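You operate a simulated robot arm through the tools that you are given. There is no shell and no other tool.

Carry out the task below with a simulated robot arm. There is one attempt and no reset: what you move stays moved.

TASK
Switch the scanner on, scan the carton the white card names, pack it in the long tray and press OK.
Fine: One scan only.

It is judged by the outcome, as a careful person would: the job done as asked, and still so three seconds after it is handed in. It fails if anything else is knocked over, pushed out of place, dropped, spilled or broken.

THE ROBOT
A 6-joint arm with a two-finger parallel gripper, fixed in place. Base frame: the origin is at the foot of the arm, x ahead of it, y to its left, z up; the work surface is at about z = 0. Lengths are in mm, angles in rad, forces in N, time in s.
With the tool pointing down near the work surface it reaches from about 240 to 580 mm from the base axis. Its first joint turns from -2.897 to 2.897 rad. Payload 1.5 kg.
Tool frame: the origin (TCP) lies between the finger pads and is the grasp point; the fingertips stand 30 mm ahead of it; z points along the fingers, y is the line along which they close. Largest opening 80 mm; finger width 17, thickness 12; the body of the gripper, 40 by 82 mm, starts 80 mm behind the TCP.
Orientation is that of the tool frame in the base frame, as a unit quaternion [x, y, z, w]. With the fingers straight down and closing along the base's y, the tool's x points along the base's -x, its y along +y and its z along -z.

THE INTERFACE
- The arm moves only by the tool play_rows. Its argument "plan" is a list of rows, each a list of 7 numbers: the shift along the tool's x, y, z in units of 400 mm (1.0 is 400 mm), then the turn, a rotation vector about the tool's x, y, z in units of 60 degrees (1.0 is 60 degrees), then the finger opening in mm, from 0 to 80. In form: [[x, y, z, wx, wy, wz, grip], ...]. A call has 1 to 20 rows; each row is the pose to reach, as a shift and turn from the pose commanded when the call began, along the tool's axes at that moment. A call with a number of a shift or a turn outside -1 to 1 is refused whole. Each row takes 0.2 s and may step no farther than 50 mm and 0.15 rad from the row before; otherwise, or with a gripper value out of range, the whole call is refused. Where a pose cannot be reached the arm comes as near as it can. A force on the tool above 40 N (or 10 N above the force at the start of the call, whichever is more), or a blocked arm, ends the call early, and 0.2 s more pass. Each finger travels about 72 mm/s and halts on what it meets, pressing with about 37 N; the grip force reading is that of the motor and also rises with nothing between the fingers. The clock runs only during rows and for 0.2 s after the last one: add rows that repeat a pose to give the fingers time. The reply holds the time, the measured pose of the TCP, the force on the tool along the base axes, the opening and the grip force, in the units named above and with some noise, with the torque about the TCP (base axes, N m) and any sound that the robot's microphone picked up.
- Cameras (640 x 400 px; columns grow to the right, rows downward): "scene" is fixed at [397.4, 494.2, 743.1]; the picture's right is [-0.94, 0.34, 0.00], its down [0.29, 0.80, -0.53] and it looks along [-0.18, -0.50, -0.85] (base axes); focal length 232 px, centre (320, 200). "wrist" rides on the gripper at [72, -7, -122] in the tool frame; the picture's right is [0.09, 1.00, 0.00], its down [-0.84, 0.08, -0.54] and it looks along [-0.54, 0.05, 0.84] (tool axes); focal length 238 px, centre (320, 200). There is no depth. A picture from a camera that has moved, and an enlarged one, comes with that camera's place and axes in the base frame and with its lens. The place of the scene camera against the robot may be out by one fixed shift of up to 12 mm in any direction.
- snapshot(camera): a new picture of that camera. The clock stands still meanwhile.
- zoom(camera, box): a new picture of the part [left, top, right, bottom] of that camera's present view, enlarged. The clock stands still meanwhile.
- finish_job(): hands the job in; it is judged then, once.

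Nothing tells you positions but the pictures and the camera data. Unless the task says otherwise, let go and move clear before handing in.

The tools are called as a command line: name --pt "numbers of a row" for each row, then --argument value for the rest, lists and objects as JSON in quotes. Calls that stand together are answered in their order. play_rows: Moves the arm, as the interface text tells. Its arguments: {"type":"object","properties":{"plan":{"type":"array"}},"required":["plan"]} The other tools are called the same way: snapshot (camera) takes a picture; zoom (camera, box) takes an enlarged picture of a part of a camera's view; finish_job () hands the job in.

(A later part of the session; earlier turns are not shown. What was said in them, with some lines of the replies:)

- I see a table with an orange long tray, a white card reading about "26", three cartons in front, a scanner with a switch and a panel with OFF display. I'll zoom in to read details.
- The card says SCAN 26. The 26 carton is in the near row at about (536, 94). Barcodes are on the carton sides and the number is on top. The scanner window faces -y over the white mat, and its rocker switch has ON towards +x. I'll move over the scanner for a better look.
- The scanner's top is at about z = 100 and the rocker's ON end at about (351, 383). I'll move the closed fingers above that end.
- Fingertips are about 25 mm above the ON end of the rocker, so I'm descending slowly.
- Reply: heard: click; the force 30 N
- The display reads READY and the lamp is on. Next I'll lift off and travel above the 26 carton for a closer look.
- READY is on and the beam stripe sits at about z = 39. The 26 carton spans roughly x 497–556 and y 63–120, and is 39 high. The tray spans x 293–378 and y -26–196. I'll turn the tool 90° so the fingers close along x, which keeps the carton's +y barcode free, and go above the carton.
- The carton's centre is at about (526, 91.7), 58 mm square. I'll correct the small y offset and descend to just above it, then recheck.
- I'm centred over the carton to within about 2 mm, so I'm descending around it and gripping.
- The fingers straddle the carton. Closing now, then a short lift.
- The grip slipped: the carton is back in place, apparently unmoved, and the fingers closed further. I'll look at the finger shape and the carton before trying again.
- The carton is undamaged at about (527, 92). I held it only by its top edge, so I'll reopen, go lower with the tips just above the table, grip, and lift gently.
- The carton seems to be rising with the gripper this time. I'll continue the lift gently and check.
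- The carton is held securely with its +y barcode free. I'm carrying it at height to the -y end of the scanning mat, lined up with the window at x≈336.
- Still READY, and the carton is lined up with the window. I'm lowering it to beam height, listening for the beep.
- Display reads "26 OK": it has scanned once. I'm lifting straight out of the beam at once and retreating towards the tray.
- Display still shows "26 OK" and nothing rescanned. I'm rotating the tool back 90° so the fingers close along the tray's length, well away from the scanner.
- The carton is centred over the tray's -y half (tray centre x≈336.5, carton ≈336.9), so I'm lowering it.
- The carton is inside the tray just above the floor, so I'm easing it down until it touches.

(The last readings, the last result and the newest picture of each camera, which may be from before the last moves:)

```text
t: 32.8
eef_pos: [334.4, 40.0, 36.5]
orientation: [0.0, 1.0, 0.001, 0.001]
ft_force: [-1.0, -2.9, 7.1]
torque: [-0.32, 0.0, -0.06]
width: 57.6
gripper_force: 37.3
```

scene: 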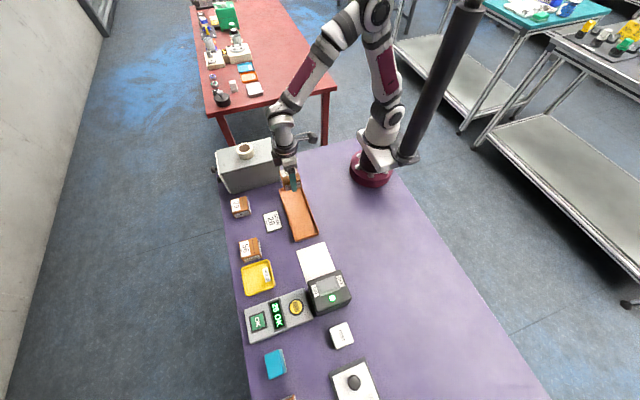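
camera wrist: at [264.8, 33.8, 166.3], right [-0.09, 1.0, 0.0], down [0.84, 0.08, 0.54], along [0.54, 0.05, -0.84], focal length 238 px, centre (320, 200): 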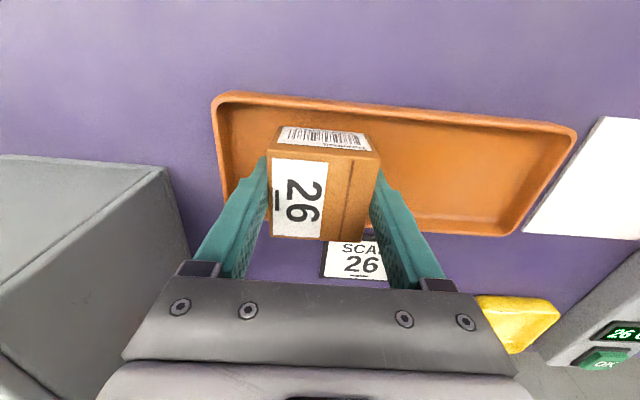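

The carton touched the tray floor (7 N). I'm releasing and rising straight up.

play_rows --pt "0 0 0 0 0 0 62" --pt "0 0 0 0 0 0 70" --pt "0 0 0 0 0 0 74" --pt "0 0 -0.03 0 0 0 74" --pt "0 0 -0.1 0 0 0 74" --pt "0 0 -0.18 0 0 0 74" --pt "0 0 -0.28 0 0 0 74" --pt "0 0 -0.38 0 0 0 74" --pt "0 0 -0.45 0 0 0 74" --pt "0 0 -0.45 0 0 0 74"

snapshot --camera "wrist"

snapshot --camera "scene"

```text
t: 35.0
eef_pos: [333.2, 38.1, 215.9]
orientation: [0.0, 1.0, 0.001, 0.0]
ft_force: [0.7, 0.1, 0.0]
torque: [-0.03, -0.01, 0.01]
width: 73.9
gripper_force: 0.1
```

```text
taken
camera wrist: at [262.3, 32.2, 338.6], right [-0.09, 1.0, 0.0], down [0.84, 0.08, 0.54], along [0.54, 0.05, -0.84], focal length 238 px, centre (320, 200)
```

wrist: 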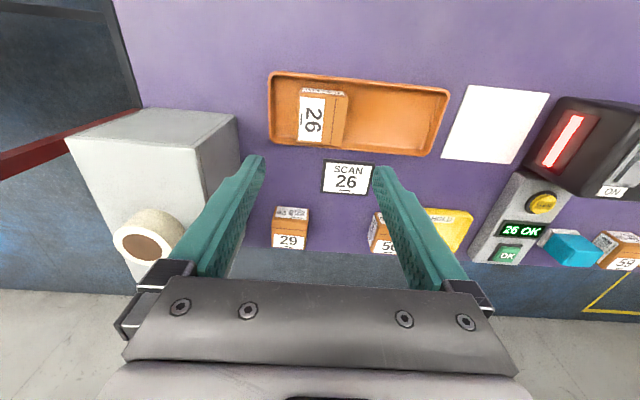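

```text
taken
```

scene: 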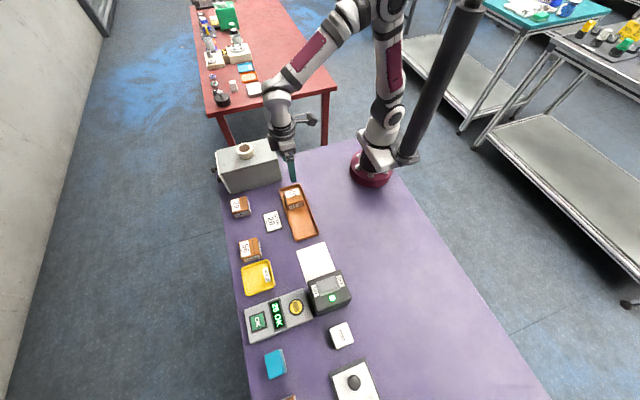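

Carton 26 is in the tray and released. Now I'll locate the OK button precisely.

zoom --camera "wrist" --box '[440, 150, 640, 290]'

play_rows --pt "-0.03 0.08 0 0 0 0 60" --pt "-0.06 0.18 0 0 0 0 40" --pt "-0.09 0.28 0 0 0 0 20" --pt "-0.12 0.38 0 0 0 0 0" --pt "-0.15 0.48 0 0 0 0 0" --pt "-0.18 0.58 0 0 0 0 0" --pt "-0.2 0.68 0 0 0 0 0" --pt "-0.22 0.75 0 0 0 0 0" --pt "-0.22 0.75 0 0 0 0 0"

snapshot --camera "wrist"

zoom --camera "scene" --box '[220, 170, 380, 340]'

```text
2.86 times, centred on (540, 220) of wrist
camera zoom: at [262.3, 32.2, 338.6], right [-0.09, 1.0, 0.0], down [0.84, 0.08, 0.54], along [0.54, 0.05, -0.84], focal length 681 px, centre (-309, 143)
```

zoom: 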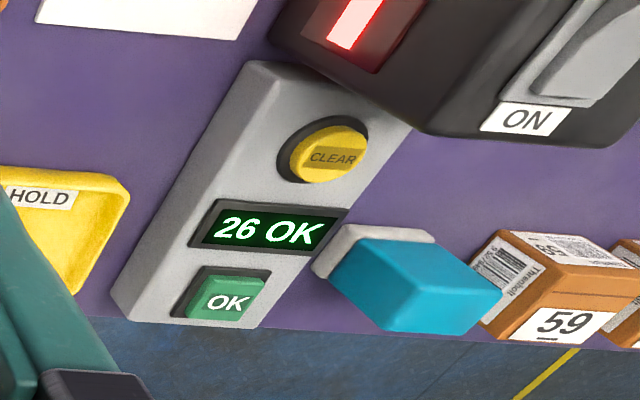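

```text
t: 37.0
eef_pos: [420.8, 340.1, 218.2]
orientation: [-0.001, 1.0, 0.0, 0.001]
ft_force: [-0.2, 0.3, -0.8]
torque: [-0.02, -0.03, 0.02]
width: 0.1
gripper_force: 21.1
```

```text
taken
camera wrist: at [349.8, 333.9, 340.4], right [-0.09, 1.0, 0.0], down [0.84, 0.08, 0.54], along [0.54, 0.05, -0.84], focal length 238 px, centre (320, 200)
```

wrist: 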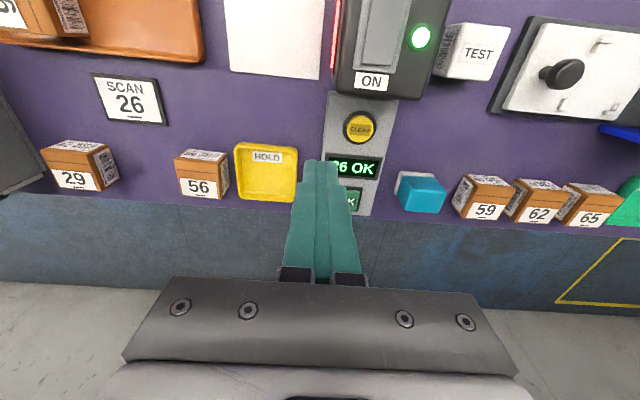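

```text
2.35 times, centred on (300, 255) of scene
camera zoom: at [397.4, 494.2, 743.1], right [-0.94, 0.34, 0.0], down [0.29, 0.8, -0.53], along [-0.18, -0.5, -0.85], focal length 546 px, centre (367, 71)
```

zoom: 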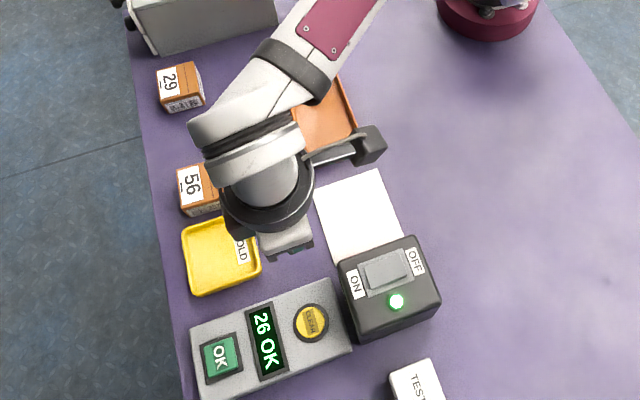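

"26 OK" is still displayed. The OK button sits at about (537.5, 386.5, z≈43), 662 mm from the base axis and out of reach with a vertical tool. I'll yaw the tool to the radial direction and tilt it outward 30° to extend the reach.

play_rows --pt "0 0 0 0 0 -0.119 0" --pt "0 0 0 0 0 -0.238 0" --pt "0 0 0 0 0 -0.357 0" --pt "0 0 0 0 0 -0.476 0" --pt "0 0 0 0 0 -0.595 0" --pt "0 0 0 0 0 -0.595 0"

play_rows --pt "0 0 0 0 -0.1 0 0" --pt "0 0 0 0 -0.2 0 0" --pt "0 0 0 0 -0.3 0 0" --pt "0 0 0 0 -0.4 0 0" --pt "0 0 0 0 -0.5 0 0" --pt "0 0 0 0 -0.5 0 0"

snapshot --camera "wrist"

snapshot --camera "scene"

```text
t: 38.4
eef_pos: [420.9, 339.7, 216.1]
orientation: [-0.308, 0.951, 0.0, 0.001]
ft_force: [-0.8, -0.8, 0.2]
torque: [-0.01, -0.07, -0.01]
width: 0.0
gripper_force: 21.3
```

```text
t: 39.8
eef_pos: [422.0, 340.5, 217.4]
orientation: [-0.296, 0.919, 0.08, 0.248]
ft_force: [-1.1, -0.2, 0.8]
torque: [0.02, 0.0, -0.02]
width: 0.0
gripper_force: 21.0
```

```text
taken
camera wrist: at [327.0, 263.5, 286.5], right [-0.65, 0.76, -0.05], down [0.32, 0.33, 0.89], along [0.69, 0.56, -0.45], focal length 238 px, centre (320, 200)
```

wrist: 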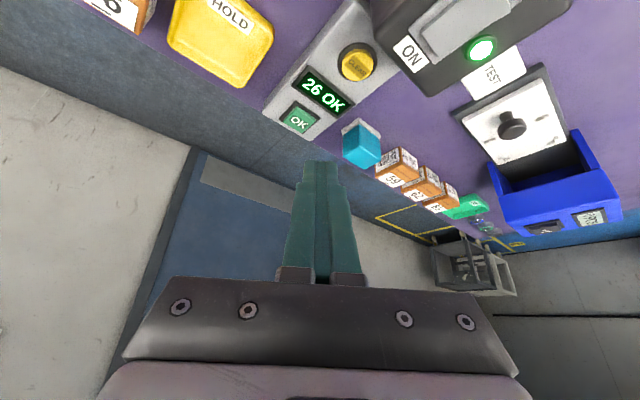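

```text
taken
```

scene: 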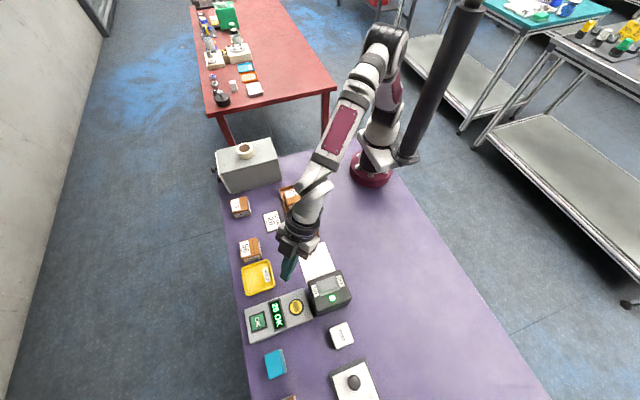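

The tilt worked and the OK button is in clear view. I'm moving the fingertips to about 25 mm above it.

play_rows --pt "-0.0193 -0.015 0.0786 0 0 0 0" --pt "-0.0386 -0.03 0.157 0 0 0 0" --pt "-0.058 -0.045 0.2357 0 0 0 0" --pt "-0.0772 -0.06 0.3142 0 0 0 0" --pt "-0.0965 -0.0753 0.3928 0 0 0 0" --pt "-0.0965 -0.0753 0.3928 0 0 0 0"

snapshot --camera "wrist"

zoom --camera "scene" --box '[220, 230, 360, 350]'

```text
t: 41.2
eef_pos: [530.3, 382.5, 98.8]
orientation: [-0.296, 0.919, 0.08, 0.247]
ft_force: [0.5, 0.1, -0.2]
torque: [0.02, -0.04, -0.04]
width: 0.1
gripper_force: 21.7
```

```text
taken
camera wrist: at [436.0, 306.1, 168.6], right [-0.65, 0.76, -0.05], down [0.32, 0.33, 0.89], along [0.69, 0.56, -0.46], focal length 238 px, centre (320, 200)
```

wrist: 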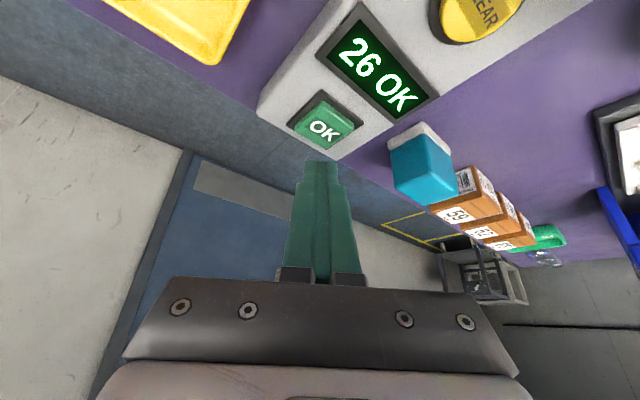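

```text
3.33 times, centred on (290, 290) of scene
camera zoom: at [397.4, 494.2, 743.1], right [-0.94, 0.34, 0.0], down [0.29, 0.8, -0.53], along [-0.18, -0.5, -0.85], focal length 773 px, centre (420, -100)
```

zoom: 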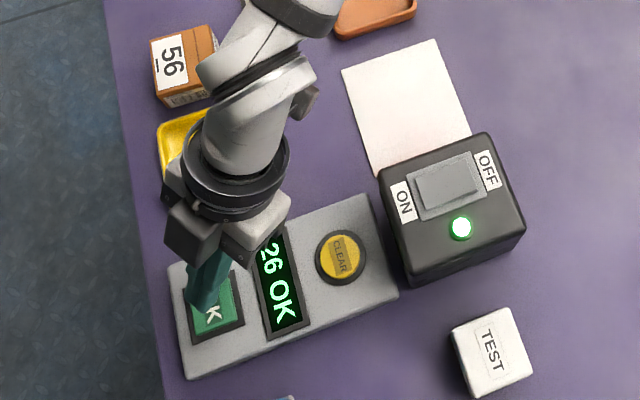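

The fingertips are about 25 mm above OK. I'm pressing straight down in small steps.

play_rows --pt "0.0185 0 0.018 0 0 0 0" --pt "0.031 0 0.0398 0 0 0 0" --pt "0.0348 0 0.046 0 0 0 0" --pt "0.0373 0 0.0506 0 0 0 0" --pt "0.041 0 0.0571 0 0 0 0"

zoom --camera "scene" --box '[220, 230, 360, 350]'

snapshot --camera "wrist"

```text
t: 42.4
eef_pos: [529.0, 380.1, 70.5]
orientation: [-0.296, 0.919, 0.08, 0.247]
ft_force: [0.4, 0.2, -0.2]
torque: [0.0, 0.05, 0.02]
width: 0.0
gripper_force: 21.3
```

```text
3.33 times, centred on (290, 290) of scene
camera zoom: at [397.4, 494.2, 743.1], right [-0.94, 0.34, 0.0], down [0.29, 0.8, -0.53], along [-0.18, -0.5, -0.85], focal length 773 px, centre (420, -100)
```

zoom: 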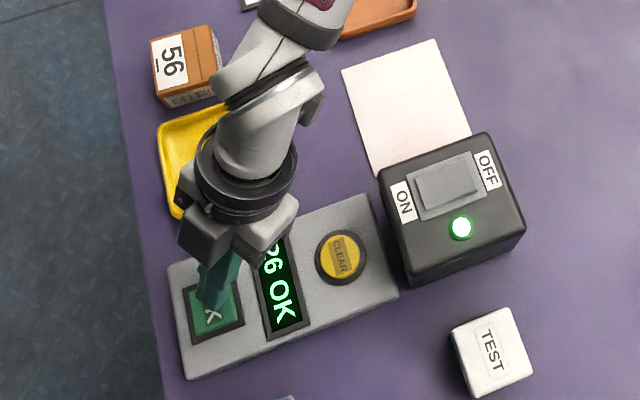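

```text
taken
camera wrist: at [433.6, 303.5, 141.1], right [-0.65, 0.76, -0.05], down [0.32, 0.33, 0.89], along [0.69, 0.56, -0.46], focal length 238 px, centre (320, 200)
```

wrist: 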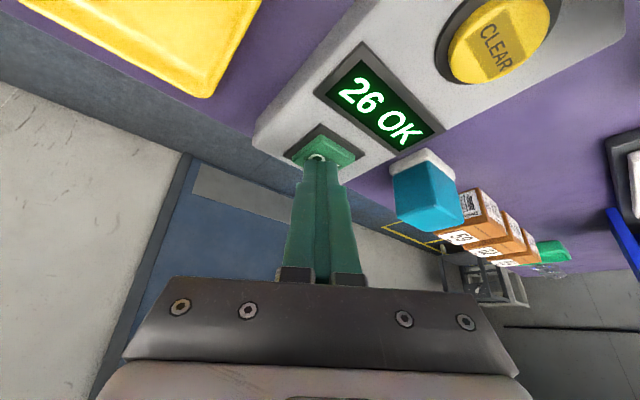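

The tip is right over OK but not touching yet. Continuing slowly.

play_rows --pt "0.0025 0 0.0043 0 0 0 0" --pt "0.0044 0 0.0076 0 0 0 0" --pt "0.0063 0 0.0108 0 0 0 0" --pt "0.0075 0 0.013 0 0 0 0"

zoom --camera "scene" --box '[220, 230, 360, 350]'

```text
t: 43.4
eef_pos: [528.7, 380.7, 65.5]
orientation: [-0.297, 0.919, 0.08, 0.247]
ft_force: [0.6, -0.3, 1.6]
torque: [0.03, -0.03, -0.01]
width: 0.1
gripper_force: 21.1
```

```text
3.33 times, centred on (290, 290) of scene
camera zoom: at [397.4, 494.2, 743.1], right [-0.94, 0.34, 0.0], down [0.29, 0.8, -0.53], along [-0.18, -0.5, -0.85], focal length 773 px, centre (420, -100)
```

zoom: 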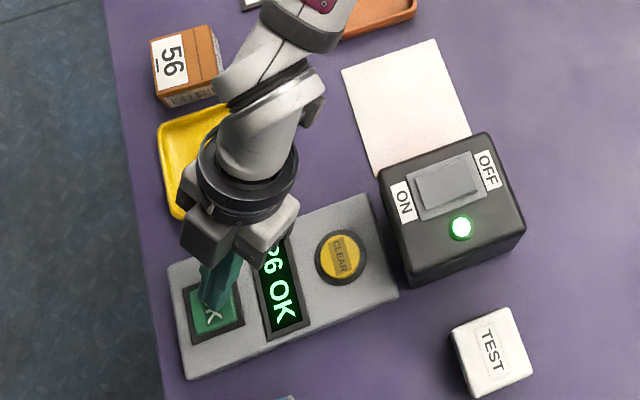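

Contact is only just beginning (1.6 N), so I'm pressing further.

play_rows --pt "0.0019 0 0.0032 0 0 0 0" --pt "0.0038 0 0.0065 0 0 0 0" --pt "0.005 0 0.0087 0 0 0 0" --pt "0.0063 0 0.0108 0 0 0 0"

zoom --camera "scene" --box '[220, 230, 360, 350]'

snapshot --camera "wrist"

```text
t: 44.4
eef_pos: [529.0, 381.1, 62.9]
orientation: [-0.297, 0.919, 0.08, 0.247]
ft_force: [-1.3, 3.8, 9.2]
torque: [0.18, -0.01, 0.07]
width: 0.0
gripper_force: 21.0
heard: click
```

```text
3.33 times, centred on (290, 290) of scene
camera zoom: at [397.4, 494.2, 743.1], right [-0.94, 0.34, 0.0], down [0.29, 0.8, -0.53], along [-0.18, -0.5, -0.85], focal length 773 px, centre (420, -100)
```

zoom: 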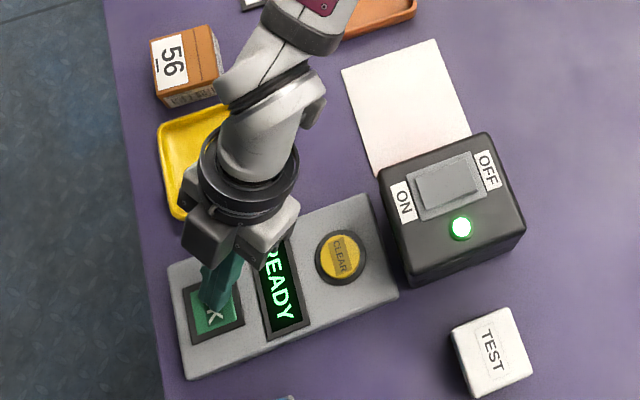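

```text
taken
camera wrist: at [433.6, 303.2, 131.5], right [-0.65, 0.76, -0.05], down [0.32, 0.33, 0.89], along [0.69, 0.56, -0.45], focal length 238 px, centre (320, 200)
```

wrist: 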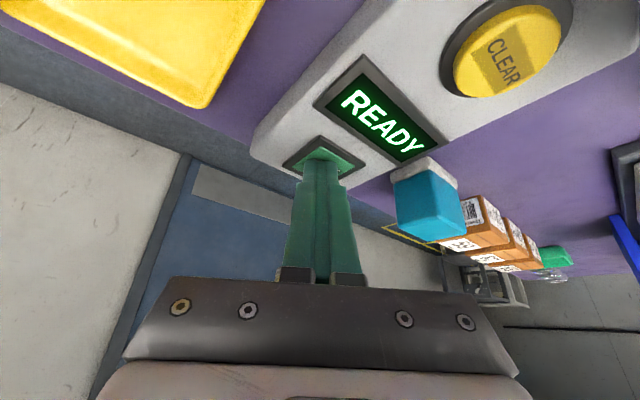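

OK clicked, and the display went from "26 OK" back to READY, so the entry was accepted. I'm retracting straight up and clear.

play_rows --pt "-0.0125 0 -0.02165 0 0 0 0" --pt "-0.05 0 -0.0866 0 0 0 0" --pt "-0.1 0 -0.1732 0 0 0 0" --pt "-0.15 0 -0.2598 0 0 0 0" --pt "-0.15 0 -0.34 0 0 0 0" --pt "-0.15 0 -0.42 0 0 0 0" --pt "-0.15 0 -0.42 0 0 0 0"

snapshot --camera "scene"

zoom --camera "scene" --box '[210, 160, 380, 340]'

snapshot --camera "wrist"

```text
t: 46.0
eef_pos: [501.1, 358.4, 236.1]
orientation: [-0.297, 0.919, 0.08, 0.248]
ft_force: [-0.3, 1.0, -0.7]
torque: [-0.06, 0.02, 0.03]
width: 0.0
gripper_force: 21.1
```

```text
taken
```

scene: 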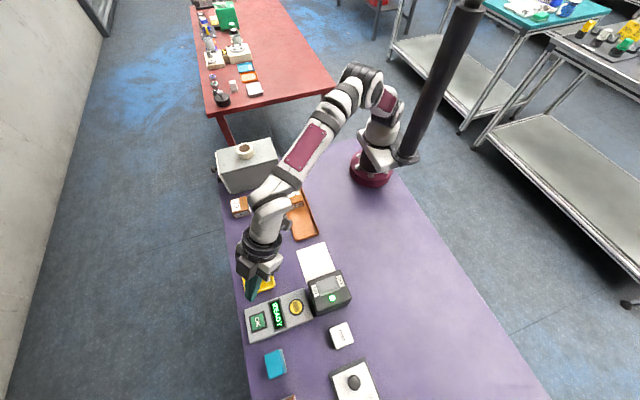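

```text
2.22 times, centred on (295, 250) of scene
camera zoom: at [397.4, 494.2, 743.1], right [-0.94, 0.34, 0.0], down [0.29, 0.8, -0.53], along [-0.18, -0.5, -0.85], focal length 515 px, centre (376, 89)
```

zoom: 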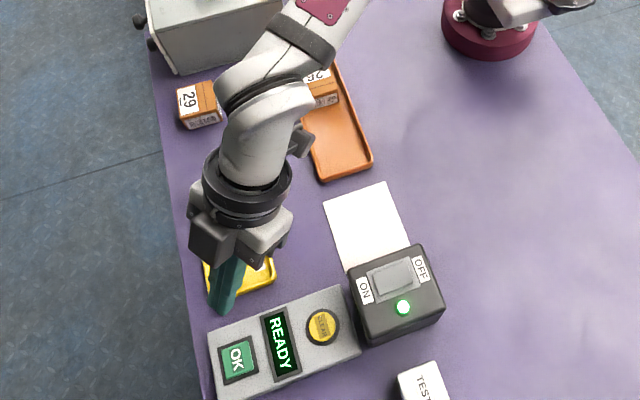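

```text
taken
camera wrist: at [406.5, 282.9, 306.5], right [-0.65, 0.76, -0.05], down [0.32, 0.33, 0.89], along [0.69, 0.56, -0.46], focal length 238 px, centre (320, 200)
```

wrist: 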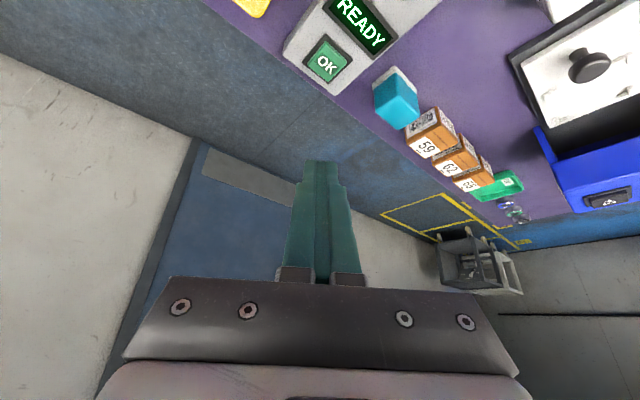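

The scanner is on, carton 26 was scanned once and is packed in the long tray, and OK was accepted. The arm is clear and nothing else has been disturbed, so I'm handing in.

finish_job

```text
The job is handed in.
```

The job is done and handed in: carton 26, the one the white card names, is scanned and packed in the long tray, and OK is pressed.

- **Scanner:** I pressed the rocker to ON; the lamp lit and the display went from OFF to READY.
- **Scan:** The display showed "26 OK" as the carton came down to beam height over the mat. I lifted it straight out. It kept showing "26 OK" until I pressed OK, so I saw no sign of a second scan.
- **Packing:** The carton is standing in the tray, in the end farthest from the scanner.
- **OK:** The button clicked and the display went back to READY. It was beyond the arm's vertical reach, so I pressed it with the gripper tilted outward.

My first grip on the carton slipped on the way up. In the pictures the carton was still standing in place, about 1 mm from where it had been. I gripped it lower the second time and it held.

In the last pictures the arm was clear, and nothing else I could see looked knocked over or moved. The scanner is still on.
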